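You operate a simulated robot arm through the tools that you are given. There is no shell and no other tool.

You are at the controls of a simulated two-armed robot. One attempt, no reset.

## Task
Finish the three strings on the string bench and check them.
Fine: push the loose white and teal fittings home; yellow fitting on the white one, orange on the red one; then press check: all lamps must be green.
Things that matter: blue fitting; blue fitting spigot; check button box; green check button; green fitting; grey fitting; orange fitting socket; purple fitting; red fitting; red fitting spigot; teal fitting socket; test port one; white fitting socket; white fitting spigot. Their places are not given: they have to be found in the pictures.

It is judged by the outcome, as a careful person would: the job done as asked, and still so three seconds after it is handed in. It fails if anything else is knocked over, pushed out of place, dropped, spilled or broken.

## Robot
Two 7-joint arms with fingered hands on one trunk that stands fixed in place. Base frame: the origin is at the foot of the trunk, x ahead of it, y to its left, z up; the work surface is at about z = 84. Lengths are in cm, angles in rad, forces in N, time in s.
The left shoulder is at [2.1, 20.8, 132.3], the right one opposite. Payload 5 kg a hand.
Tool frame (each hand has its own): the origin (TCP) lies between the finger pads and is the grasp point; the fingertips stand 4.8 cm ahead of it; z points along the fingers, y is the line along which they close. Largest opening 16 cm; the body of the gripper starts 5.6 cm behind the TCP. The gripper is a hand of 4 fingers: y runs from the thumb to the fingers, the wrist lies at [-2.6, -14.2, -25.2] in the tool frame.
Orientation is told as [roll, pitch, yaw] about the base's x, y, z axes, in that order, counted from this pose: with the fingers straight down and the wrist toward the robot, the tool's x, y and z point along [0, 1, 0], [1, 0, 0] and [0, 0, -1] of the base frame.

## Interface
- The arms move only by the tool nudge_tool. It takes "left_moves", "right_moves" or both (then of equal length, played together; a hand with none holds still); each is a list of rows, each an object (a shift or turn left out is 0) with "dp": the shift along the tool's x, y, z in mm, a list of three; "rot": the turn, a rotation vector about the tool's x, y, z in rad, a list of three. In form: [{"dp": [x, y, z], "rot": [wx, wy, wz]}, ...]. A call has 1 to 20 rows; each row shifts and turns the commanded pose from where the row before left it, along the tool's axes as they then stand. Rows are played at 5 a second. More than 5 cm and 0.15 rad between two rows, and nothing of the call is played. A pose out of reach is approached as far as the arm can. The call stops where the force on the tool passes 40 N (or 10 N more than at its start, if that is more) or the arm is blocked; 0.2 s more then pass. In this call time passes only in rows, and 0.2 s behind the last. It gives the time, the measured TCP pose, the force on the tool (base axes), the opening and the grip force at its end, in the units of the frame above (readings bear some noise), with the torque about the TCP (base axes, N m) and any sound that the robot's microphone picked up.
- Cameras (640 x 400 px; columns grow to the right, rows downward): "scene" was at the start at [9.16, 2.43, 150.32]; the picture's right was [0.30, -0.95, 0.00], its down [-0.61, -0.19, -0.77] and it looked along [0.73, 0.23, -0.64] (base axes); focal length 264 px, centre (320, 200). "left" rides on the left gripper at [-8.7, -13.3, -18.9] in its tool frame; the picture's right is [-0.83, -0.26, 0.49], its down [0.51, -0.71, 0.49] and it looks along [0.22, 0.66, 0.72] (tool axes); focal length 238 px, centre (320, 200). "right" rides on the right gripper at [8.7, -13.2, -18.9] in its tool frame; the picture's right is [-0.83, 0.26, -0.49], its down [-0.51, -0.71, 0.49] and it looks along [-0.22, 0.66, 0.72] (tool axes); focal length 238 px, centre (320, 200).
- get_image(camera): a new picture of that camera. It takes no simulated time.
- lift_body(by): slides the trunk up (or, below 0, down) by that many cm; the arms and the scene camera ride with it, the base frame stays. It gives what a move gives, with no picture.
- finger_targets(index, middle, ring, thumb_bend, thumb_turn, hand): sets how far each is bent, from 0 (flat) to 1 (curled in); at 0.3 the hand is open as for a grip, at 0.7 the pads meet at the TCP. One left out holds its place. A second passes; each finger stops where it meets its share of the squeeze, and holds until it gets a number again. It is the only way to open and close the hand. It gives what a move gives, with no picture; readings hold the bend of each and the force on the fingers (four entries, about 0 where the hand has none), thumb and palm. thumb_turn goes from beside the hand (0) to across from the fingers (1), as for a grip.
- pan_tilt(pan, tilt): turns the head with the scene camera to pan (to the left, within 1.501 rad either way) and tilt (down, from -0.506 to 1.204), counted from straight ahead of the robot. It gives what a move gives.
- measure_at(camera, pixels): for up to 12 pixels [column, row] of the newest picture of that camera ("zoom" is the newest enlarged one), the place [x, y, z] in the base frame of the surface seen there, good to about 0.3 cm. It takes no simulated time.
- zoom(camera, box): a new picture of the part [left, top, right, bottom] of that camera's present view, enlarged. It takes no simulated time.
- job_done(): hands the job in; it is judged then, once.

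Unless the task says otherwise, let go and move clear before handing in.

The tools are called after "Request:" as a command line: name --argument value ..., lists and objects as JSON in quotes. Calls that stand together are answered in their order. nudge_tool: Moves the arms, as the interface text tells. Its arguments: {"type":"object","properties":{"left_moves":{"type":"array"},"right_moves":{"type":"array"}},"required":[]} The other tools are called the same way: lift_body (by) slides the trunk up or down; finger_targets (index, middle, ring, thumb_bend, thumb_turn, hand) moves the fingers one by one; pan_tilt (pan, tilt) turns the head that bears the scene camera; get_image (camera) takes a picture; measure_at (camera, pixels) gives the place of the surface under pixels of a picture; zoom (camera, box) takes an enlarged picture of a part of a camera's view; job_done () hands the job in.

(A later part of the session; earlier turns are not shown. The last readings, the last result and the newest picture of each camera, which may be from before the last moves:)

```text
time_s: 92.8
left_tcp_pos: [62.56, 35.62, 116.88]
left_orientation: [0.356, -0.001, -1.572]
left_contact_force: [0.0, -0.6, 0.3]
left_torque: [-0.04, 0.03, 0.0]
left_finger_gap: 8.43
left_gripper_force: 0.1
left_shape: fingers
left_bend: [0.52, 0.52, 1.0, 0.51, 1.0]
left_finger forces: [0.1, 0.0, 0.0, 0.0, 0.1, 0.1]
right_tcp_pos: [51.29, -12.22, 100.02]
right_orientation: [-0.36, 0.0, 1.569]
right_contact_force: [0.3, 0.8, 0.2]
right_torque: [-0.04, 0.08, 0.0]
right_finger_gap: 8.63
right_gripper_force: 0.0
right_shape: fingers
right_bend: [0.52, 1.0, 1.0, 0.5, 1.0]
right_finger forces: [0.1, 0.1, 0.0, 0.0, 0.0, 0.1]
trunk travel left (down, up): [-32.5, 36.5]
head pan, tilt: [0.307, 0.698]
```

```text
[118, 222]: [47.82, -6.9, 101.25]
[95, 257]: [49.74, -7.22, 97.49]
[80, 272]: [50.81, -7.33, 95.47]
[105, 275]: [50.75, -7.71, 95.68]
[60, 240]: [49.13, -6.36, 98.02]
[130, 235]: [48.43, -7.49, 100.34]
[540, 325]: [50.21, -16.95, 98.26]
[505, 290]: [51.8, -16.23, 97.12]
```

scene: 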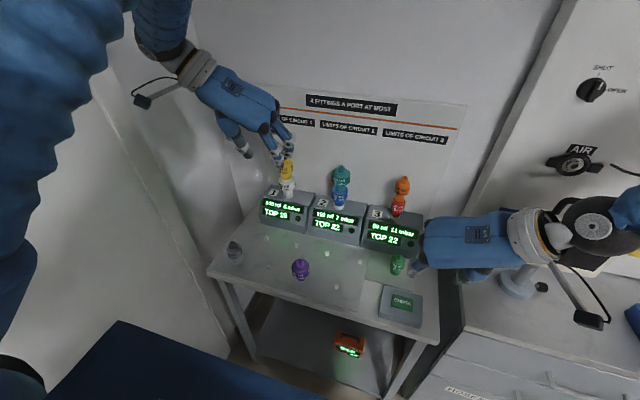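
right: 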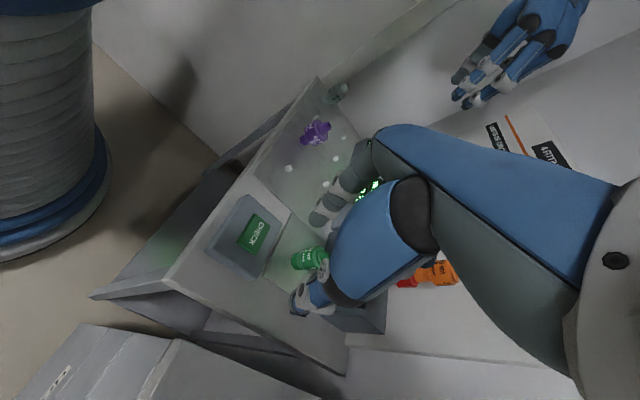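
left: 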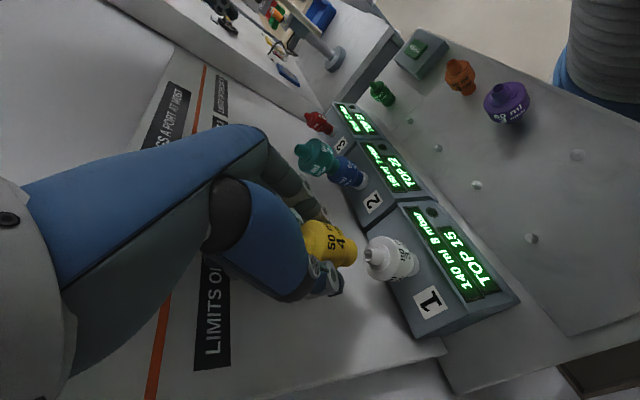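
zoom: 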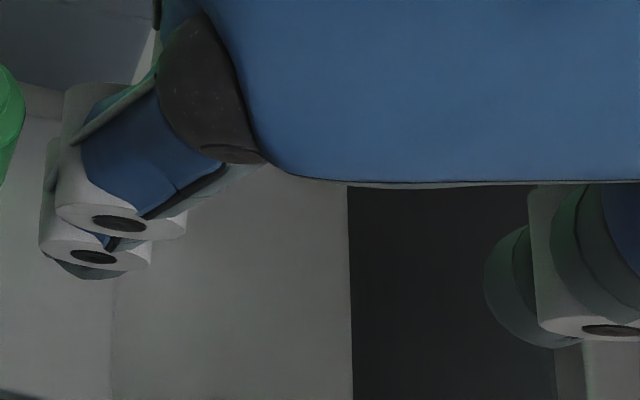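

The index tip is at ≈(51.2, −7.4), right over the button. Descend to just above it.

Request:
nudge_tool --right_moves '[{"dp": [6.55, -1, 17.4]}, {"dp": [6.55, 0, 17.4]}, {"dp": [6.55, 0, 17.4]}, {"dp": [6.55, 0, 17.4]}, {"dp": [5.3, 0, 14]}]'

Request:
zoom --camera "right" --box '[220, 150, 400, 330]'

Request:
zoom --camera "scene" --box '[370, 260, 450, 330]'

```text
time_s: 94.0
left_tcp_pos: [62.58, 35.56, 117.0]
left_orientation: [0.36, 0.001, -1.571]
left_contact_force: [0.4, -0.6, 0.1]
left_torque: [0.02, -0.01, 0.03]
left_finger_gap: 8.45
left_gripper_force: 0.0
left_shape: fingers
left_bend: [0.52, 0.52, 1.0, 0.51, 1.0]
left_finger forces: [0.1, 0.1, 0.0, 0.1, 0.0, 0.0]
right_tcp_pos: [51.09, -12.38, 91.14]
right_orientation: [-0.36, 0.0, 1.572]
right_contact_force: [-0.3, -0.5, 0.3]
right_torque: [0.0, 0.04, 0.05]
right_finger_gap: 8.65
right_gripper_force: 0.0
right_shape: fingers
right_bend: [0.52, 1.0, 1.0, 0.5, 1.0]
right_finger forces: [0.0, 0.1, 0.1, 0.0, 0.0, 0.0]
trunk travel left (down, up): [-32.5, 36.5]
head pan, tilt: [0.307, 0.698]
```

```text
2.22 times, centred on (310, 240) of right
```

zoom: 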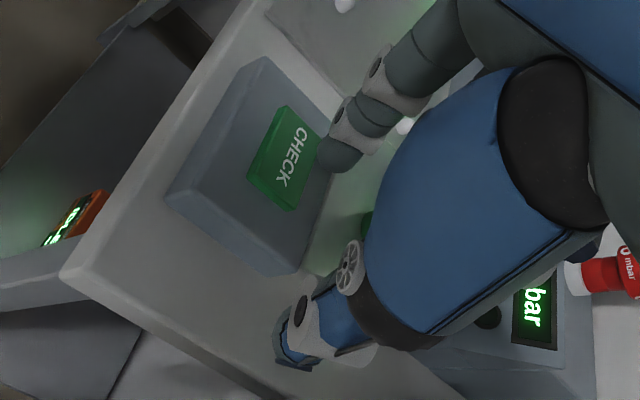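

```text
5.71 times, centred on (410, 295) of scene
```

zoom: 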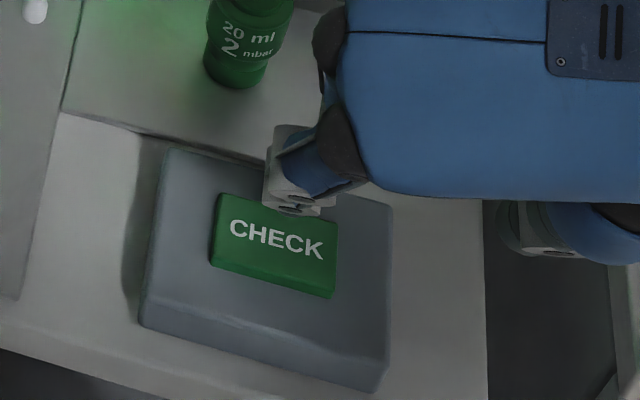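

The tip is about 1.5 cm above the button face. Press down in small steps watching force.

Request:
nudge_tool --right_moves '[{"dp": [1.76, 0, 4.7]}, {"dp": [1.76, 0, 4.7]}, {"dp": [0.7, 0, 1.87]}]'

Request:
zoom --camera "right" --box '[220, 150, 400, 330]'

```text
time_s: 94.8
left_tcp_pos: [62.51, 35.54, 116.87]
left_orientation: [0.359, 0.0, -1.571]
left_contact_force: [-0.7, -0.4, -0.1]
left_torque: [-0.04, -0.01, 0.0]
left_finger_gap: 8.46
left_gripper_force: 0.0
left_shape: fingers
left_bend: [0.52, 0.52, 1.0, 0.51, 1.0]
left_finger forces: [0.0, 0.0, 0.0, 0.0, 0.1, 0.1]
right_tcp_pos: [51.09, -12.5, 90.05]
right_orientation: [-0.36, 0.0, 1.572]
right_contact_force: [-0.5, -0.6, 0.5]
right_torque: [-0.02, 0.0, -0.02]
right_finger_gap: 8.68
right_gripper_force: 0.1
right_shape: fingers
right_bend: [0.52, 1.0, 1.0, 0.5, 1.0]
right_finger forces: [0.0, 0.1, 0.1, 0.0, 0.0, 0.1]
trunk travel left (down, up): [-32.5, 36.5]
head pan, tilt: [0.307, 0.698]
```

```text
2.22 times, centred on (310, 240) of right
```

zoom: 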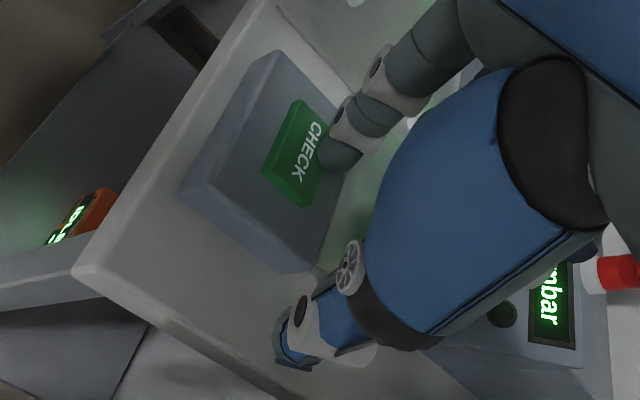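

Request:
nudge_tool --right_moves '[{"dp": [0.7, 0, 1.87]}, {"dp": [0.7, 0, 1.87]}, {"dp": [0.7, 0, 1.87]}]'

Request:
get_image --camera "scene"

Request:
zoom --camera "right" --box '[220, 150, 400, 330]'

```text
time_s: 95.6
left_tcp_pos: [62.44, 35.44, 116.77]
left_orientation: [0.359, 0.0, -1.57]
left_contact_force: [0.6, -0.1, 0.5]
left_torque: [-0.02, -0.01, -0.01]
left_finger_gap: 8.43
left_gripper_force: 0.1
left_shape: fingers
left_bend: [0.52, 0.52, 1.0, 0.51, 1.0]
left_finger forces: [0.0, 0.0, 0.1, 0.1, 0.0, 0.0]
right_tcp_pos: [51.1, -12.44, 89.39]
right_orientation: [-0.361, 0.0, 1.569]
right_contact_force: [-0.4, -1.0, 1.6]
right_torque: [0.03, -0.02, 0.02]
right_finger_gap: 8.64
right_gripper_force: 1.0
right_shape: fingers
right_bend: [0.52, 1.0, 1.0, 0.5, 1.0]
right_finger forces: [1.0, 0.0, 0.1, 0.0, 0.1, 0.1]
trunk travel left (down, up): [-32.5, 36.5]
head pan, tilt: [0.307, 0.698]
heard: click
```

```text
taken
```

scene: 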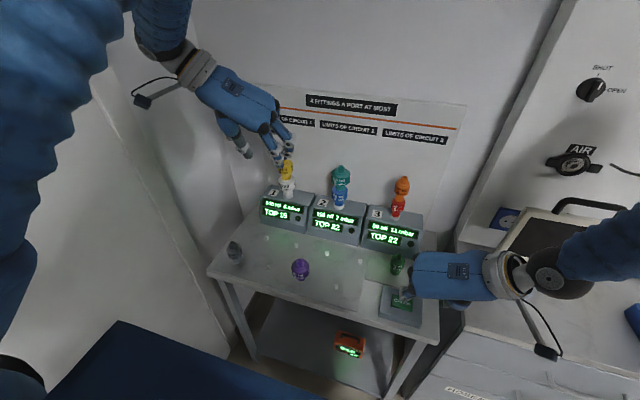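

```text
2.22 times, centred on (310, 240) of right
```

zoom: 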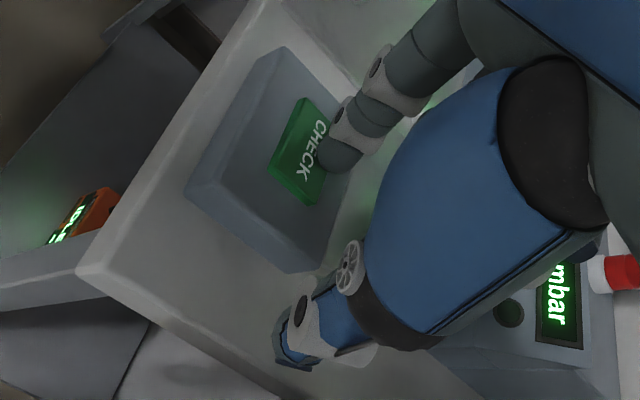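

A click was heard: the button is pressed. I lift off and look at the lamps and displays.

Request:
nudge_tool --right_moves '[{"dp": [-3.5, 0, -9.4]}, {"dp": [-7, 0, -18.7]}, {"dp": [-10.5, 0, -28]}]'

Request:
zoom --camera "scene" --box '[250, 180, 430, 260]'

Request:
zoom --camera "scene" --box '[320, 320, 380, 370]'

```text
time_s: 96.4
left_tcp_pos: [62.36, 35.63, 116.9]
left_orientation: [0.36, 0.0, -1.572]
left_contact_force: [0.3, -0.5, -0.9]
left_torque: [0.0, -0.06, 0.0]
left_finger_gap: 8.47
left_gripper_force: 0.0
left_shape: fingers
left_bend: [0.52, 0.52, 1.0, 0.51, 1.0]
left_finger forces: [0.1, 0.0, 0.1, 0.0, 0.0, 0.0]
right_tcp_pos: [50.9, -12.46, 95.42]
right_orientation: [-0.36, -0.001, 1.57]
right_contact_force: [-1.2, 0.3, 0.4]
right_torque: [0.01, -0.08, 0.02]
right_finger_gap: 8.66
right_gripper_force: 0.1
right_shape: fingers
right_bend: [0.52, 1.0, 1.0, 0.5, 1.0]
right_finger forces: [0.0, 0.0, 0.0, 0.0, 0.1, 0.0]
trunk travel left (down, up): [-32.5, 36.5]
head pan, tilt: [0.307, 0.698]
```

```text
3.56 times, centred on (340, 220) of scene
```

zoom: 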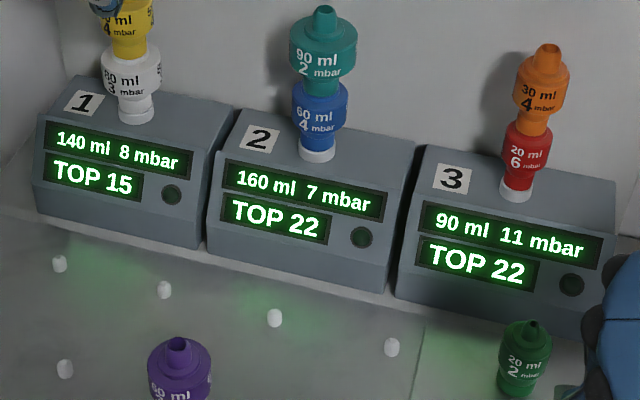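

```text
8.00 times, centred on (350, 345) of scene
```

zoom: 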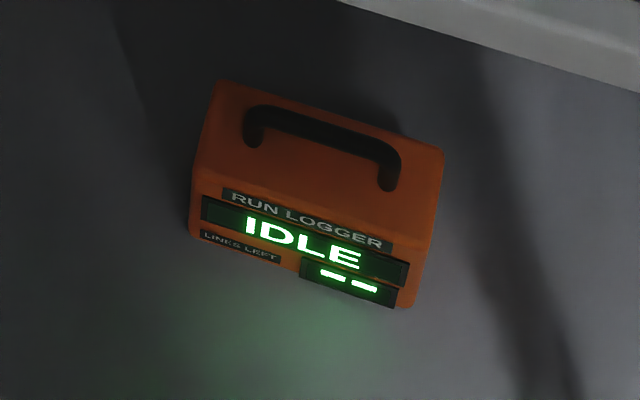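

Lamps (zoom 172,195 / 361,237 / 571,285) are still dark. Let a couple of seconds pass with a harmless lift and look again.

Request:
nudge_tool --right_moves '[{"dp": [-1, 0, -3]}, {"dp": [-1, 0, -3]}, {"dp": [-1, 0, -3]}, {"dp": [-1, 0, -3]}, {"dp": [-1, 0, -3]}, {"dp": [-1, 0, -3]}, {"dp": [-1, 0, -3]}, {"dp": [-1, 0, -3]}]'

Request:
zoom --camera "scene" --box '[250, 180, 430, 260]'

Request:
zoom --camera "scene" --box '[370, 270, 434, 330]'

```text
time_s: 98.2
left_tcp_pos: [62.49, 35.6, 116.97]
left_orientation: [0.358, 0.001, -1.572]
left_contact_force: [-0.3, 0.0, -0.4]
left_torque: [0.06, 0.01, -0.03]
left_finger_gap: 8.45
left_gripper_force: 0.1
left_shape: fingers
left_bend: [0.52, 0.52, 1.0, 0.51, 1.0]
left_finger forces: [0.0, 0.0, 0.1, 0.1, 0.1, 0.1]
right_tcp_pos: [51.05, -12.4, 97.96]
right_orientation: [-0.358, 0.0, 1.57]
right_contact_force: [0.0, -0.6, -0.6]
right_torque: [-0.02, -0.02, 0.02]
right_finger_gap: 8.69
right_gripper_force: 0.0
right_shape: fingers
right_bend: [0.52, 1.0, 1.0, 0.5, 1.0]
right_finger forces: [0.1, 0.0, 0.1, 0.0, 0.0, 0.1]
trunk travel left (down, up): [-32.5, 36.5]
head pan, tilt: [0.307, 0.698]
```

```text
3.56 times, centred on (340, 220) of scene
```

zoom: 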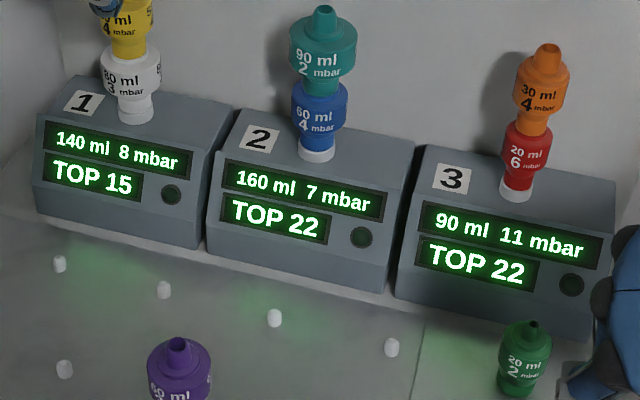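

```text
6.67 times, centred on (402, 300) of scene
```

zoom: 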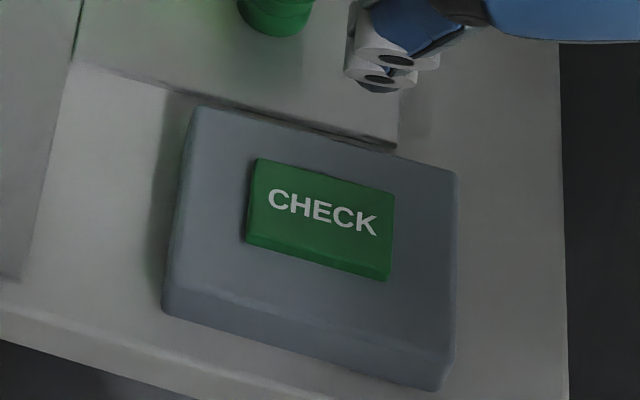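

No lamp has lit; the press may have been too shallow or brief. Press again, deeper and held, and look at the lamps while held.

Request:
nudge_tool --right_moves '[{"dp": [7, 0, 18.7]}, {"dp": [7, 0, 18.7]}, {"dp": [7, 0, 18.7]}, {"dp": [5.3, 0, 14.0]}, {"dp": [1.8, 0, 4.7]}, {"dp": [0.9, 0, 2.3]}, {"dp": [0.9, 0, 2.3]}]'

Request:
zoom --camera "scene" --box '[250, 180, 430, 260]'

```text
time_s: 99.8
left_tcp_pos: [62.49, 35.54, 116.89]
left_orientation: [0.358, 0.001, -1.57]
left_contact_force: [0.3, -0.1, 0.3]
left_torque: [0.02, 0.01, 0.01]
left_finger_gap: 8.41
left_gripper_force: 0.0
left_shape: fingers
left_bend: [0.52, 0.52, 1.0, 0.51, 1.0]
left_finger forces: [0.1, 0.0, 0.0, 0.1, 0.0, 0.0]
right_tcp_pos: [50.99, -12.52, 89.39]
right_orientation: [-0.362, 0.001, 1.572]
right_contact_force: [0.1, -0.1, 0.2]
right_torque: [0.08, 0.0, -0.01]
right_finger_gap: 8.65
right_gripper_force: 0.2
right_shape: fingers
right_bend: [0.52, 1.0, 1.0, 0.5, 1.0]
right_finger forces: [0.7, 0.1, 0.1, 0.0, 0.0, 0.0]
trunk travel left (down, up): [-32.5, 36.5]
head pan, tilt: [0.307, 0.698]
```

```text
3.56 times, centred on (340, 220) of scene
```

zoom: 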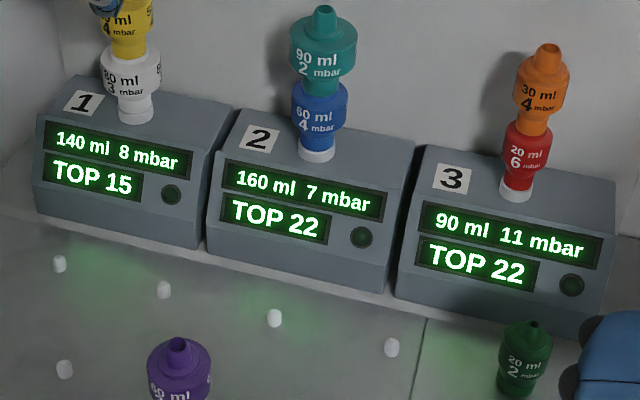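

Only just touching (0.7 N on the index). Push a few more millimetres.

Request:
nudge_tool --right_moves '[{"dp": [0.7, 0, 1.87]}, {"dp": [0.7, 0, 1.87]}]'

Request:
zoom --camera "scene" --box '[250, 180, 430, 260]'

```text
time_s: 100.4
left_tcp_pos: [62.4, 35.57, 117.0]
left_orientation: [0.359, 0.001, -1.572]
left_contact_force: [1.1, -1.0, 0.3]
left_torque: [-0.02, -0.03, 0.02]
left_finger_gap: 8.45
left_gripper_force: 0.0
left_shape: fingers
left_bend: [0.52, 0.52, 1.0, 0.51, 1.0]
left_finger forces: [0.0, 0.1, 0.0, 0.0, 0.0, 0.0]
right_tcp_pos: [50.92, -12.4, 89.0]
right_orientation: [-0.361, -0.002, 1.57]
right_contact_force: [-1.2, -0.1, 6.3]
right_torque: [0.37, 0.02, 0.04]
right_finger_gap: 8.68
right_gripper_force: 3.4
right_shape: fingers
right_bend: [0.52, 1.0, 1.0, 0.5, 1.0]
right_finger forces: [7.1, 0.0, 0.0, 0.0, 0.0, 0.1]
trunk travel left (down, up): [-32.5, 36.5]
head pan, tilt: [0.307, 0.698]
heard: click
```

```text
3.56 times, centred on (340, 220) of scene
```

zoom: 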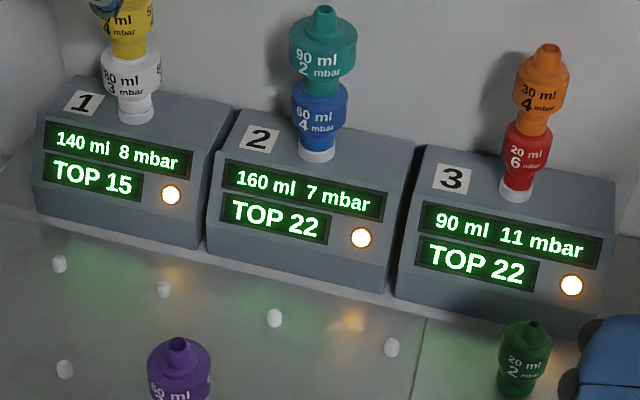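

All three lamps glow amber while held — the check is running. Keep holding for about 2 s and watch.

Request:
nudge_tool --right_moves '[{"dp": [0, 0, 0]}, {"dp": [0, 0, 0]}, {"dp": [0, 0, 0]}, {"dp": [0, 0, 0]}, {"dp": [0, 0, 0]}]'

Request:
zoom --camera "scene" --box '[250, 180, 430, 260]'

```text
time_s: 101.6
left_tcp_pos: [62.36, 35.61, 116.97]
left_orientation: [0.361, -0.002, -1.571]
left_contact_force: [-0.7, -0.4, 0.4]
left_torque: [-0.01, -0.02, 0.01]
left_finger_gap: 8.44
left_gripper_force: 0.0
left_shape: fingers
left_bend: [0.52, 0.52, 1.0, 0.51, 1.0]
left_finger forces: [0.0, 0.0, 0.0, 0.0, 0.1, 0.0]
right_tcp_pos: [51.11, -12.37, 89.11]
right_orientation: [-0.361, 0.0, 1.571]
right_contact_force: [0.2, -0.6, 8.7]
right_torque: [0.47, 0.02, 0.07]
right_finger_gap: 8.69
right_gripper_force: 4.5
right_shape: fingers
right_bend: [0.52, 1.0, 1.0, 0.5, 1.0]
right_finger forces: [8.3, 0.1, 0.0, 0.0, 0.0, 0.1]
trunk travel left (down, up): [-32.5, 36.5]
head pan, tilt: [0.307, 0.698]
```

```text
3.56 times, centred on (340, 220) of scene
```

zoom: 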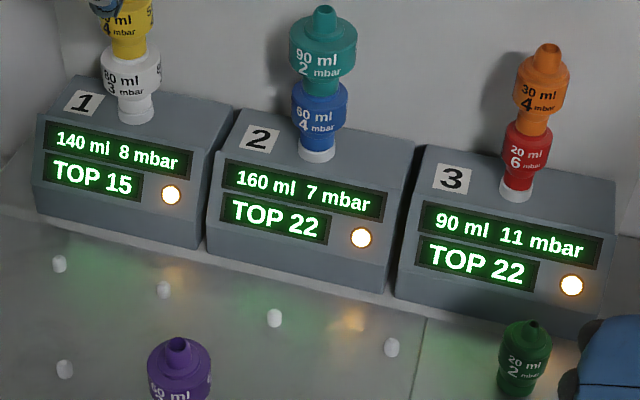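

Request:
nudge_tool --right_moves '[{"dp": [0, 0, 0]}, {"dp": [0, 0, 0]}, {"dp": [0, 0, 0]}, {"dp": [0, 0, 0]}, {"dp": [0, 0, 0]}, {"dp": [0, 0, 0]}, {"dp": [0, 0, 0]}, {"dp": [0, 0, 0]}, {"dp": [0, 0, 0]}, {"dp": [0, 0, 0]}]'

Request:
zoom --camera "scene" --box '[250, 180, 430, 260]'

Request:
zoom --camera "scene" --box '[320, 320, 380, 370]'

```text
time_s: 103.8
left_tcp_pos: [62.42, 35.63, 116.91]
left_orientation: [0.359, 0.002, -1.57]
left_contact_force: [-0.5, 0.1, -0.5]
left_torque: [0.01, 0.02, -0.01]
left_finger_gap: 8.42
left_gripper_force: 0.1
left_shape: fingers
left_bend: [0.52, 0.52, 1.0, 0.51, 1.0]
left_finger forces: [0.0, 0.0, 0.0, 0.1, 0.1, 0.0]
right_tcp_pos: [51.1, -12.34, 89.03]
right_orientation: [-0.359, 0.0, 1.57]
right_contact_force: [-1.0, -0.2, 9.0]
right_torque: [0.44, 0.04, 0.04]
right_finger_gap: 8.7
right_gripper_force: 4.0
right_shape: fingers
right_bend: [0.52, 1.0, 1.0, 0.5, 1.0]
right_finger forces: [8.1, 0.1, 0.0, 0.0, 0.0, 0.0]
trunk travel left (down, up): [-32.5, 36.5]
head pan, tilt: [0.307, 0.698]
```

```text
3.56 times, centred on (340, 220) of scene
```

zoom: 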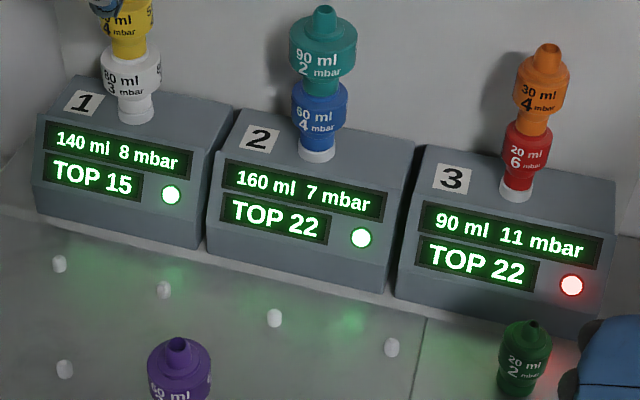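

```text
8.00 times, centred on (350, 345) of scene
```

zoom: 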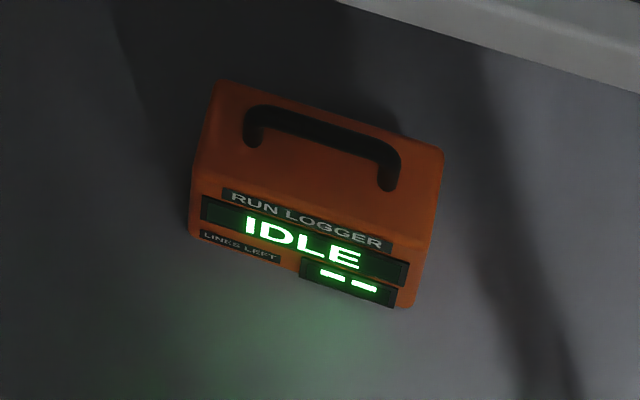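

Ports 1 and 2 went green, port 3 is red: orange isn't fully home on red (it only got 7 N). I'll release the button and press orange down with the index tip from above; lift and move there.

Request:
nudge_tool --right_moves '[{"dp": [-3.5, 0, -9.4]}, {"dp": [-16, 0, -42.6]}, {"dp": [-16, 0, -42.6]}, {"dp": [-16, 0, -42.6]}, {"dp": [-16, 0, -42.6]}, {"dp": [-16, 0, -42.6]}, {"dp": [-16, 0, -42.6]}, {"dp": [-39.6, 9.3, 14.9]}, {"dp": [-39.6, 9.3, 14.9]}, {"dp": [-39.6, 9.3, 14.9]}, {"dp": [-39.6, 9.3, 14.9]}, {"dp": [-39.6, 9.3, 14.9]}, {"dp": [-39.6, 9.3, 14.9]}]'

Request:
get_image --camera "right"

Request:
zoom --camera "scene" --box '[360, 110, 460, 230]'

Request:
zoom --camera "scene" --box '[250, 180, 430, 260]'

```text
time_s: 106.6
left_tcp_pos: [62.64, 35.66, 116.72]
left_orientation: [0.356, 0.0, -1.572]
left_contact_force: [1.9, 0.9, -2.0]
left_torque: [-0.07, 0.1, -0.05]
left_finger_gap: 8.46
left_gripper_force: 0.1
left_shape: fingers
left_bend: [0.52, 0.52, 1.0, 0.51, 1.0]
left_finger forces: [0.0, 0.0, 0.0, 0.1, 0.0, 0.0]
right_tcp_pos: [76.62, -6.86, 117.07]
right_orientation: [-0.359, 0.001, 1.568]
right_contact_force: [1.5, 0.6, -0.8]
right_torque: [-0.02, 0.13, 0.05]
right_finger_gap: 8.66
right_gripper_force: 0.0
right_shape: fingers
right_bend: [0.52, 1.0, 1.0, 0.5, 1.0]
right_finger forces: [0.0, 0.0, 0.0, 0.0, 0.0, 0.0]
trunk travel left (down, up): [-32.5, 36.5]
head pan, tilt: [0.307, 0.698]
```

```text
taken
```

right: 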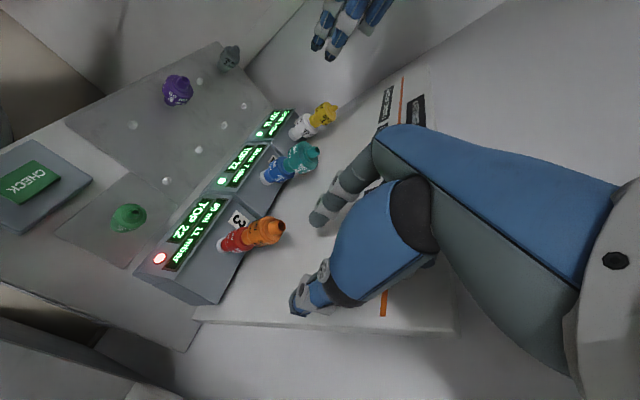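

```text
3.33 times, centred on (410, 170) of scene
```

zoom: 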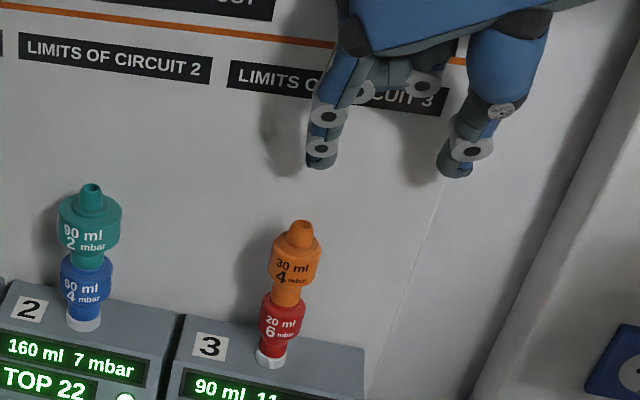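

```text
3.56 times, centred on (340, 220) of scene
```

zoom: 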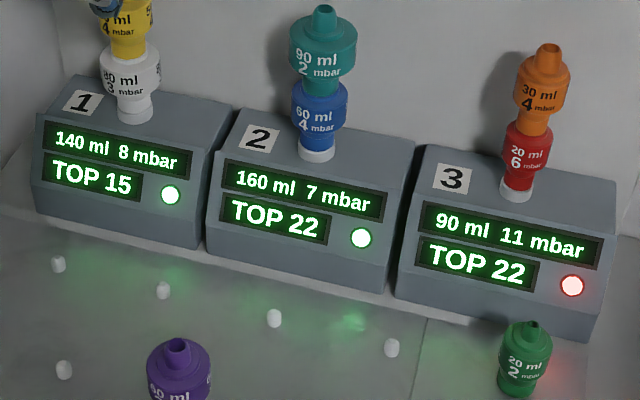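

The hand is above orange, index tip at zoom (322,165). Measure tip vs orange's spigot before pressing.

Request:
zoom --camera "scene" --box '[384, 145, 432, 205]'

Request:
measure_at --camera "zoom" --pixels '[[320, 90], [320, 80], [325, 60], [335, 85], [310, 85], [285, 210], [283, 225], [280, 245], [280, 300], [270, 215], [300, 215]]'

Request:
zoom --camera "right" --box '[210, 170, 370, 270]'

```text
6.67 times, centred on (408, 175) of scene
```

zoom: 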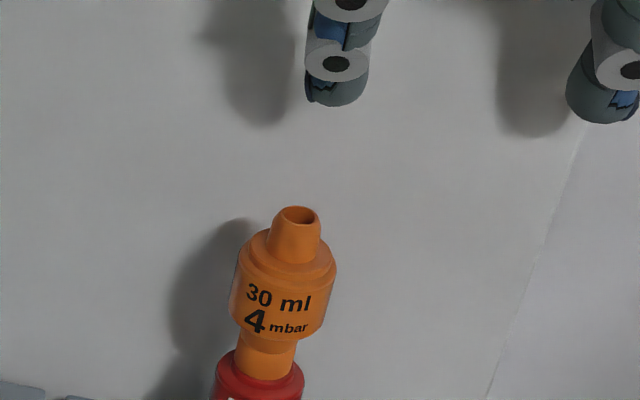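

```text
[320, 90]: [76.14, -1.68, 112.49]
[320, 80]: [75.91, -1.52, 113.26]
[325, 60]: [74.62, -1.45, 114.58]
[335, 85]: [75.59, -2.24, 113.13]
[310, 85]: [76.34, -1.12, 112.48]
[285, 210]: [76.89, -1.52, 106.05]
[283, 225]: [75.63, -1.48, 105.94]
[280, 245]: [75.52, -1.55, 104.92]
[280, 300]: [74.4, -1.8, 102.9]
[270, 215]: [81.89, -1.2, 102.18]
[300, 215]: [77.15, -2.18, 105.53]
```

```text
4.00 times, centred on (290, 220) of right
```

zoom: 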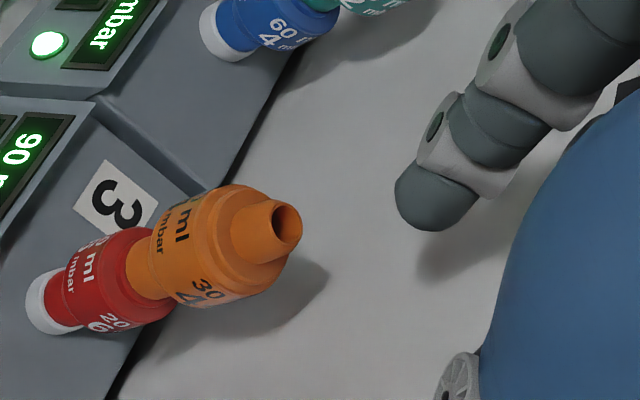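

Relative to orange's spigot the index tip is ≈0.55 cm too far −y and ≈0.3 cm too far +x. Correct and lower 4.3 cm to just above it.

Request:
nudge_tool --right_moves '[{"dp": [2.8, 5.5, -1.1]}, {"dp": [5.0, 0, 13.4]}, {"dp": [5.0, 0, 13.4]}, {"dp": [5.0, 0, 13.4]}]'

Request:
zoom --camera "scene" --box '[384, 145, 432, 205]'

Request:
zoom --camera "right" --box '[210, 170, 370, 270]'

```text
time_s: 107.6
left_tcp_pos: [62.45, 35.59, 116.8]
left_orientation: [0.359, -0.001, -1.57]
left_contact_force: [-0.2, 0.3, -0.2]
left_torque: [-0.01, 0.05, -0.02]
left_finger_gap: 8.44
left_gripper_force: 0.1
left_shape: fingers
left_bend: [0.52, 0.52, 1.0, 0.51, 1.0]
left_finger forces: [0.0, 0.1, 0.0, 0.0, 0.0, 0.0]
right_tcp_pos: [76.22, -6.28, 113.01]
right_orientation: [-0.359, -0.002, 1.572]
right_contact_force: [0.8, 0.3, -0.1]
right_torque: [-0.03, 0.06, -0.01]
right_finger_gap: 8.69
right_gripper_force: 0.1
right_shape: fingers
right_bend: [0.52, 1.0, 1.0, 0.5, 1.0]
right_finger forces: [0.1, 0.1, 0.0, 0.1, 0.0, 0.0]
trunk travel left (down, up): [-32.5, 36.5]
head pan, tilt: [0.307, 0.698]
```

```text
6.67 times, centred on (408, 175) of scene
```

zoom: 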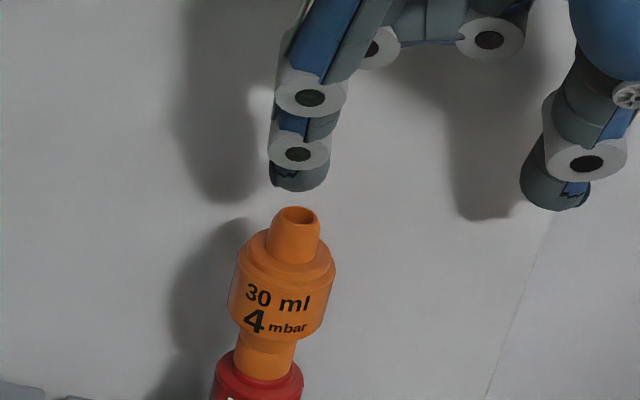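

```text
4.00 times, centred on (290, 220) of right
```

zoom: 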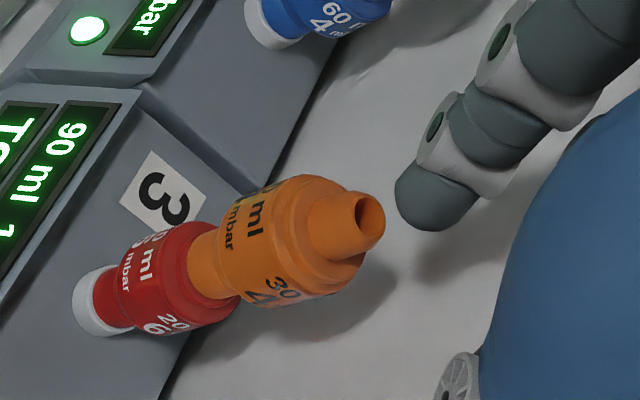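

Request:
zoom --camera "scene" --box '[390, 155, 422, 195]'

Request:
measure_at --camera "zoom" --pixels '[[280, 130], [280, 145], [280, 120], [255, 125], [305, 125], [280, 190], [280, 200], [280, 215], [275, 240], [255, 195], [300, 200], [275, 260]]'

```text
10.00 times, centred on (406, 175) of scene
```

zoom: 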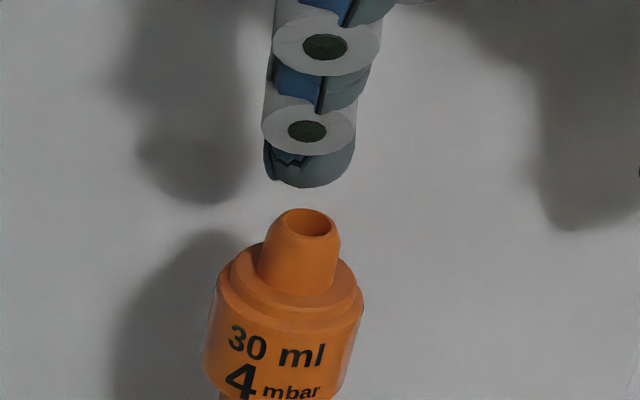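

```text
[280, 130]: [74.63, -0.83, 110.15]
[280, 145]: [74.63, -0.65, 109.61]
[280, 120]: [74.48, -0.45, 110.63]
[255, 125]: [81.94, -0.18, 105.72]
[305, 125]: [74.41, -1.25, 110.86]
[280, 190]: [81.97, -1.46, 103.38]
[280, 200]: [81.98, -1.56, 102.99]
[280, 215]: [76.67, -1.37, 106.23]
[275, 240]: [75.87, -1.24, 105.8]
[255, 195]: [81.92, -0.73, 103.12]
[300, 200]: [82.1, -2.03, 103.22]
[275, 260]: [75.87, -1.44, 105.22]
```

Request:
measure_at --camera "zoom" --pixels '[[310, 145], [310, 155], [310, 165], [310, 175], [310, 183], [290, 175], [335, 175], [308, 212], [308, 222], [308, 240], [308, 260], [308, 280]]'

```text
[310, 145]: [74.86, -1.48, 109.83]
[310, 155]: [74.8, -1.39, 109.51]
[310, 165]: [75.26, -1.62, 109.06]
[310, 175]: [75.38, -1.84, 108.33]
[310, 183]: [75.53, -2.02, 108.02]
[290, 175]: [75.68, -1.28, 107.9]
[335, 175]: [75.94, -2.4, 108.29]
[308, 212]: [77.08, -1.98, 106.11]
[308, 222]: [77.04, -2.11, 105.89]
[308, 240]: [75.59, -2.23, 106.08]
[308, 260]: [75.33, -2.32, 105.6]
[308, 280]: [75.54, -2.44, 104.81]
```

The tip is ≈1.5 cm above the spigot, slightly (+0.3) off in y. Trim −3 mm in y and −2 mm in x, and lower to near contact.

Request:
nudge_tool --right_moves '[{"dp": [2.4, -3.0, 3.4]}, {"dp": [2.3, 0, 3.4]}, {"dp": [0.7, 0, 1.87]}]'

Request:
zoom --camera "scene" --box '[390, 155, 422, 195]'

Request:
zoom --camera "right" --box '[250, 190, 346, 250]'

```text
time_s: 108.4
left_tcp_pos: [62.48, 35.58, 116.9]
left_orientation: [0.359, 0.0, -1.57]
left_contact_force: [0.4, -0.2, -0.6]
left_torque: [0.03, 0.04, 0.0]
left_finger_gap: 8.41
left_gripper_force: 0.0
left_shape: fingers
left_bend: [0.52, 0.52, 1.0, 0.51, 1.0]
left_finger forces: [0.0, 0.0, 0.0, 0.0, 0.0, 0.1]
right_tcp_pos: [75.94, -6.63, 112.09]
right_orientation: [-0.361, 0.0, 1.569]
right_contact_force: [0.0, -0.5, 0.1]
right_torque: [-0.04, 0.0, -0.01]
right_finger_gap: 8.67
right_gripper_force: 0.0
right_shape: fingers
right_bend: [0.52, 1.0, 1.0, 0.5, 1.0]
right_finger forces: [0.0, 0.1, 0.0, 0.0, 0.0, 0.1]
trunk travel left (down, up): [-32.5, 36.5]
head pan, tilt: [0.307, 0.698]
```

```text
10.00 times, centred on (406, 175) of scene
```

zoom: 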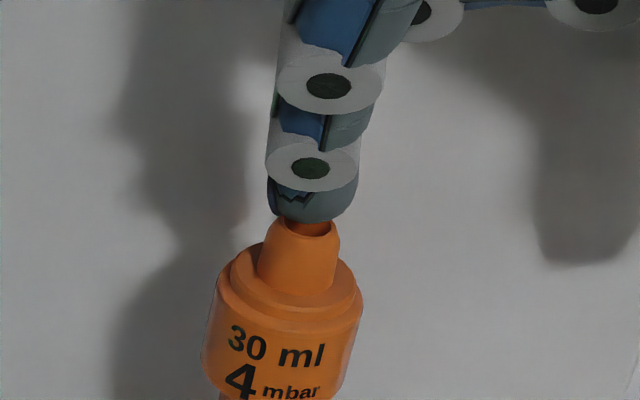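

```text
6.67 times, centred on (298, 220) of right
```

zoom: 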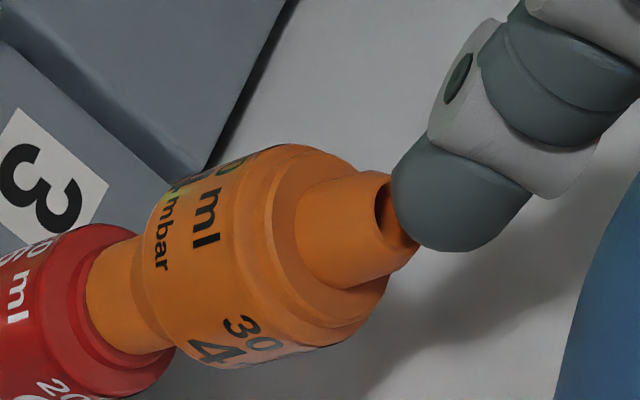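

Tip is centred over the spigot in both views. Press down in 1.5 mm steps.

Request:
nudge_tool --right_moves '[{"dp": [0.53, 0, 1.4]}, {"dp": [0.53, 0, 1.4]}]'

Request:
nudge_tool --right_moves '[{"dp": [0.53, 0, 1.4]}, {"dp": [0.53, 0, 1.4]}]'

Request:
zoom --camera "scene" --box '[384, 155, 424, 215]'

Request:
zoom --camera "right" --box '[250, 190, 346, 250]'

```text
time_s: 109.0
left_tcp_pos: [62.5, 35.59, 116.83]
left_orientation: [0.359, 0.0, -1.57]
left_contact_force: [0.2, -0.1, 0.7]
left_torque: [-0.03, 0.04, 0.02]
left_finger_gap: 8.43
left_gripper_force: 0.1
left_shape: fingers
left_bend: [0.52, 0.52, 1.0, 0.51, 1.0]
left_finger forces: [0.0, 0.0, 0.0, 0.0, 0.1, 0.1]
right_tcp_pos: [75.81, -6.6, 111.75]
right_orientation: [-0.358, 0.001, 1.57]
right_contact_force: [0.1, 1.0, 0.6]
right_torque: [0.07, 0.04, 0.01]
right_finger_gap: 8.72
right_gripper_force: 0.7
right_shape: fingers
right_bend: [0.52, 1.0, 1.0, 0.5, 1.0]
right_finger forces: [0.6, 0.1, 0.0, 0.0, 0.0, 0.1]
trunk travel left (down, up): [-32.5, 36.5]
head pan, tilt: [0.307, 0.698]
```

```text
time_s: 109.6
left_tcp_pos: [62.35, 35.54, 116.83]
left_orientation: [0.359, 0.0, -1.57]
left_contact_force: [0.3, 0.0, -0.1]
left_torque: [0.01, -0.06, 0.0]
left_finger_gap: 8.45
left_gripper_force: 0.0
left_shape: fingers
left_bend: [0.52, 0.52, 1.0, 0.51, 1.0]
left_finger forces: [0.0, 0.0, 0.0, 0.0, 0.0, 0.0]
right_tcp_pos: [75.93, -6.56, 111.51]
right_orientation: [-0.359, 0.001, 1.571]
right_contact_force: [-0.3, 1.0, 5.4]
right_torque: [0.27, 0.0, 0.02]
right_finger_gap: 8.75
right_gripper_force: 3.0
right_shape: fingers
right_bend: [0.52, 1.0, 1.0, 0.5, 1.0]
right_finger forces: [6.0, 0.0, 0.0, 0.0, 0.0, 0.0]
trunk travel left (down, up): [-32.5, 36.5]
head pan, tilt: [0.307, 0.698]
```

```text
6.67 times, centred on (404, 185) of scene
```

zoom: 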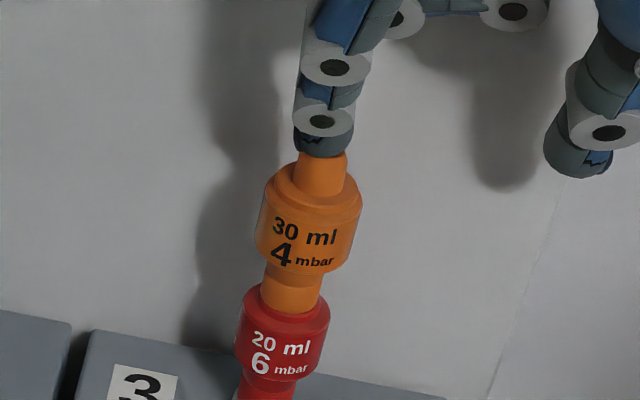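

```text
6.67 times, centred on (298, 220) of right
```

zoom: 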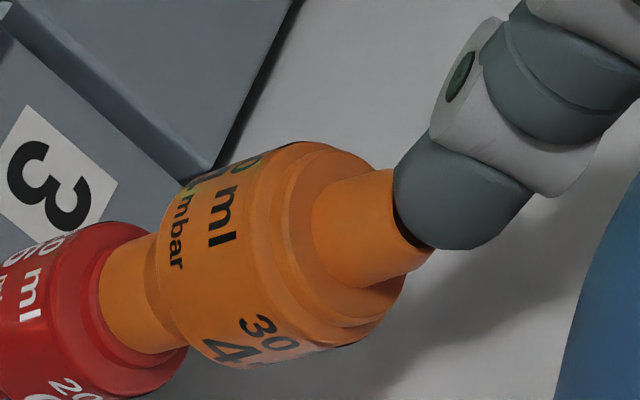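

Good centred contact (5.4 N, no side load). Push on in 1 mm steps.

Request:
nudge_tool --right_moves '[{"dp": [0.35, 0, 0.94]}, {"dp": [0.35, 0, 0.94]}]'

Request:
zoom --camera "scene" --box '[384, 155, 424, 215]'

Request:
zoom --camera "right" --box '[250, 190, 346, 250]'

```text
time_s: 110.2
left_tcp_pos: [62.3, 35.52, 117.0]
left_orientation: [0.36, 0.0, -1.57]
left_contact_force: [0.4, 0.1, 0.1]
left_torque: [0.0, -0.02, 0.0]
left_finger_gap: 8.44
left_gripper_force: 0.0
left_shape: fingers
left_bend: [0.52, 0.52, 1.0, 0.51, 1.0]
left_finger forces: [0.1, 0.1, 0.1, 0.0, 0.0, 0.0]
right_tcp_pos: [75.96, -6.58, 111.41]
right_orientation: [-0.364, -0.002, 1.57]
right_contact_force: [-0.6, -0.2, 14.3]
right_torque: [0.71, -0.06, 0.08]
right_finger_gap: 8.71
right_gripper_force: 7.7
right_shape: fingers
right_bend: [0.52, 1.0, 1.0, 0.5, 1.0]
right_finger forces: [15.4, 0.1, 0.1, 0.1, 0.0, 0.0]
trunk travel left (down, up): [-32.5, 36.5]
head pan, tilt: [0.307, 0.698]
```

```text
6.67 times, centred on (404, 185) of scene
```

zoom: 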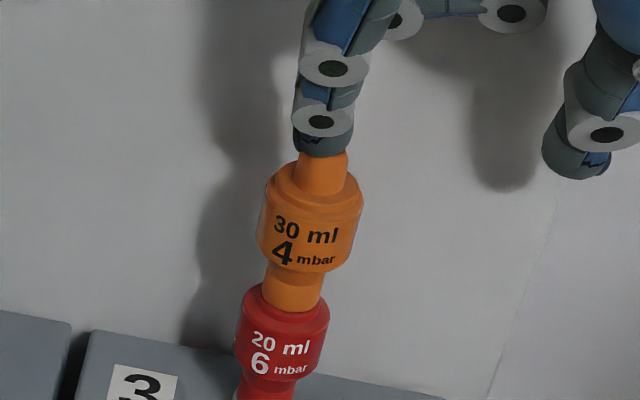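

```text
6.67 times, centred on (298, 220) of right
```

zoom: 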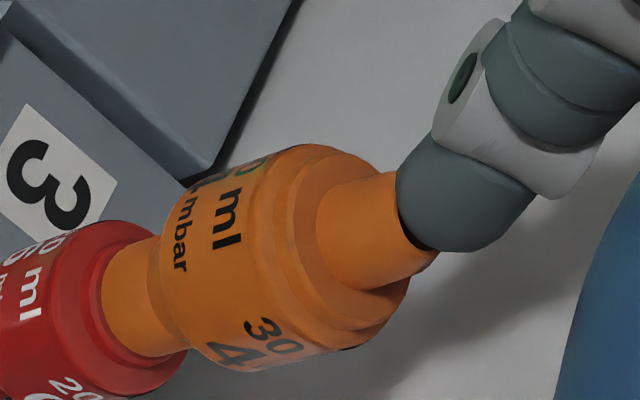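

14 N axial with no side load; orange barely moves. Push to about 22 N.

Request:
nudge_tool --right_moves '[{"dp": [0.35, 0, 0.94]}, {"dp": [0.35, 0, 0.94]}]'

Request:
zoom --camera "scene" --box '[384, 155, 424, 215]'

Request:
zoom --camera "right" --box '[250, 190, 346, 250]'

```text
time_s: 110.8
left_tcp_pos: [62.34, 35.61, 116.99]
left_orientation: [0.362, 0.001, -1.57]
left_contact_force: [-0.5, 0.0, 0.3]
left_torque: [0.01, -0.02, -0.02]
left_finger_gap: 8.44
left_gripper_force: 0.0
left_shape: fingers
left_bend: [0.52, 0.52, 1.0, 0.51, 1.0]
left_finger forces: [0.0, 0.1, 0.0, 0.1, 0.1, 0.1]
right_tcp_pos: [75.88, -6.52, 111.47]
right_orientation: [-0.364, -0.002, 1.569]
right_contact_force: [-1.4, 0.7, 24.7]
right_torque: [1.28, -0.03, 0.1]
right_finger_gap: 8.71
right_gripper_force: 13.1
right_shape: fingers
right_bend: [0.52, 1.0, 1.0, 0.5, 1.0]
right_finger forces: [26.4, 0.0, 0.0, 0.0, 0.1, 0.0]
trunk travel left (down, up): [-32.5, 36.5]
head pan, tilt: [0.307, 0.698]
```

```text
6.67 times, centred on (404, 185) of scene
```

zoom: 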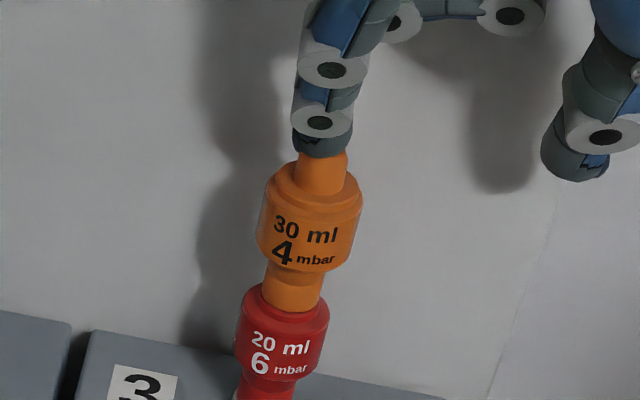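

```text
6.67 times, centred on (298, 220) of right
```

zoom: 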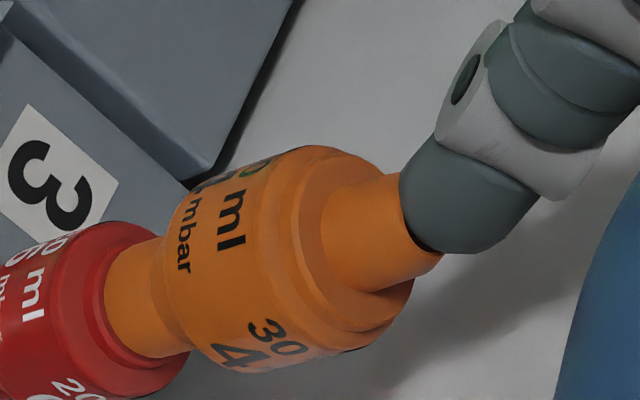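

24.7 N straight down, now firmly stopped. Retreat upward and compare orange's height before re-checking.

Request:
nudge_tool --right_moves '[{"dp": [-1.05, 0, -2.8]}, {"dp": [-3.5, 0, -9.4]}, {"dp": [-14, 0, -37.4]}]'

Request:
zoom --camera "scene" --box '[384, 170, 416, 225]'

Request:
measure_at --camera "zoom" --pixels '[[345, 50], [345, 60], [340, 80], [330, 110], [325, 150], [315, 195], [310, 215], [305, 230], [303, 240], [303, 275], [292, 320], [285, 345]]'

Request:
zoom --camera "right" --box '[210, 190, 306, 250]'

```text
time_s: 111.6
left_tcp_pos: [62.41, 35.74, 117.13]
left_orientation: [0.361, 0.0, -1.57]
left_contact_force: [-1.4, 1.0, 0.5]
left_torque: [0.0, -0.12, 0.02]
left_finger_gap: 8.44
left_gripper_force: 0.1
left_shape: fingers
left_bend: [0.52, 0.52, 1.0, 0.51, 1.0]
left_finger forces: [0.1, 0.0, 0.0, 0.0, 0.0, 0.1]
right_tcp_pos: [75.52, -6.59, 116.37]
right_orientation: [-0.357, 0.002, 1.572]
right_contact_force: [-0.9, 0.7, -0.9]
right_torque: [-0.02, -0.16, -0.04]
right_finger_gap: 8.69
right_gripper_force: 0.1
right_shape: fingers
right_bend: [0.52, 1.0, 1.0, 0.5, 1.0]
right_finger forces: [0.1, 0.0, 0.0, 0.0, 0.0, 0.1]
trunk travel left (down, up): [-32.5, 36.5]
head pan, tilt: [0.307, 0.698]
```

```text
7.27 times, centred on (400, 198) of scene
```

zoom: 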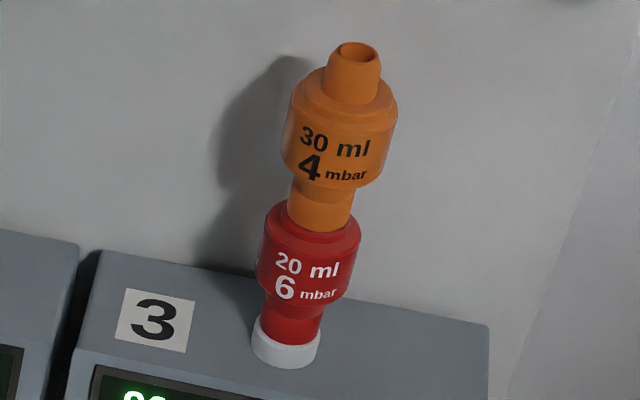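

```text
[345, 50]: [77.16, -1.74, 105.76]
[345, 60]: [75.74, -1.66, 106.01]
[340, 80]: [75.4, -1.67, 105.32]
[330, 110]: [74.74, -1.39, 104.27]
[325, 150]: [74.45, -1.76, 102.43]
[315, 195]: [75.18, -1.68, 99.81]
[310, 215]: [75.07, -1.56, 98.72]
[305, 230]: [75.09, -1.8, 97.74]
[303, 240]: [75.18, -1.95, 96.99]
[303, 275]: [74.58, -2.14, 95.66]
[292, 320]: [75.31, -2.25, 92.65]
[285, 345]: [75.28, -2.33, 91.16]
```

```text
6.67 times, centred on (258, 220) of right
```

zoom: 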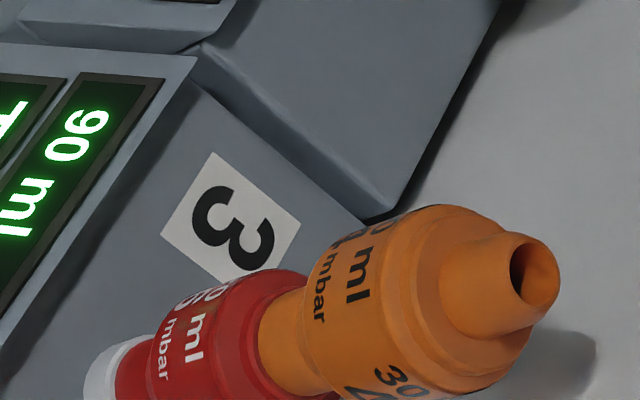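

Orange's height is unchanged but its axis is now straight over red (before it sat ~2 mm off-axis). Re-run the check: return to the button.

Request:
nudge_tool --right_moves '[{"dp": [38.1, -9.7, -14.3]}, {"dp": [38.1, -9.7, -14.3]}, {"dp": [38.1, -9.7, -14.3]}, {"dp": [38.1, -9.7, -14.3]}, {"dp": [38.1, -9.7, -14.3]}, {"dp": [38.1, -9.7, -14.3]}, {"dp": [15.2, 0, 40.5]}, {"dp": [15.2, 0, 40.5]}, {"dp": [15.2, 0, 40.5]}, {"dp": [15.2, 0, 40.5]}, {"dp": [15.2, 0, 40.5]}, {"dp": [12, 0, 32]}]'

Request:
zoom --camera "scene" --box '[370, 260, 450, 330]'

```text
time_s: 114.2
left_tcp_pos: [62.63, 35.53, 117.01]
left_orientation: [0.359, 0.001, -1.571]
left_contact_force: [0.2, -0.4, -0.5]
left_torque: [-0.02, 0.04, -0.01]
left_finger_gap: 8.42
left_gripper_force: 0.0
left_shape: fingers
left_bend: [0.52, 0.52, 1.0, 0.51, 1.0]
left_finger forces: [0.1, 0.0, 0.0, 0.0, 0.0, 0.0]
right_tcp_pos: [51.51, -12.39, 91.28]
right_orientation: [-0.36, -0.003, 1.569]
right_contact_force: [0.8, 0.3, 0.3]
right_torque: [0.0, 0.13, 0.03]
right_finger_gap: 8.69
right_gripper_force: 0.1
right_shape: fingers
right_bend: [0.52, 1.0, 1.0, 0.5, 1.0]
right_finger forces: [0.1, 0.1, 0.1, 0.1, 0.0, 0.0]
trunk travel left (down, up): [-32.5, 36.5]
head pan, tilt: [0.307, 0.698]
```

```text
5.71 times, centred on (410, 295) of scene
```

zoom: 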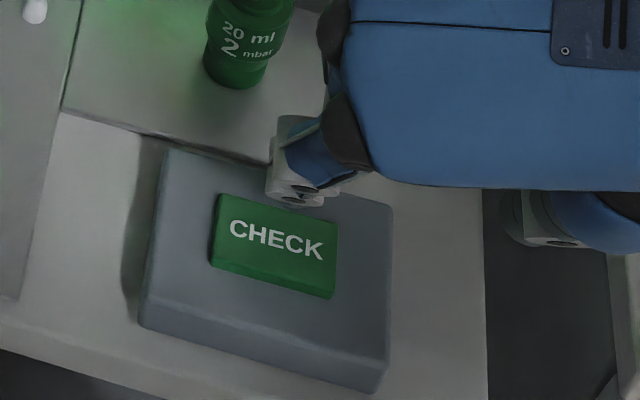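

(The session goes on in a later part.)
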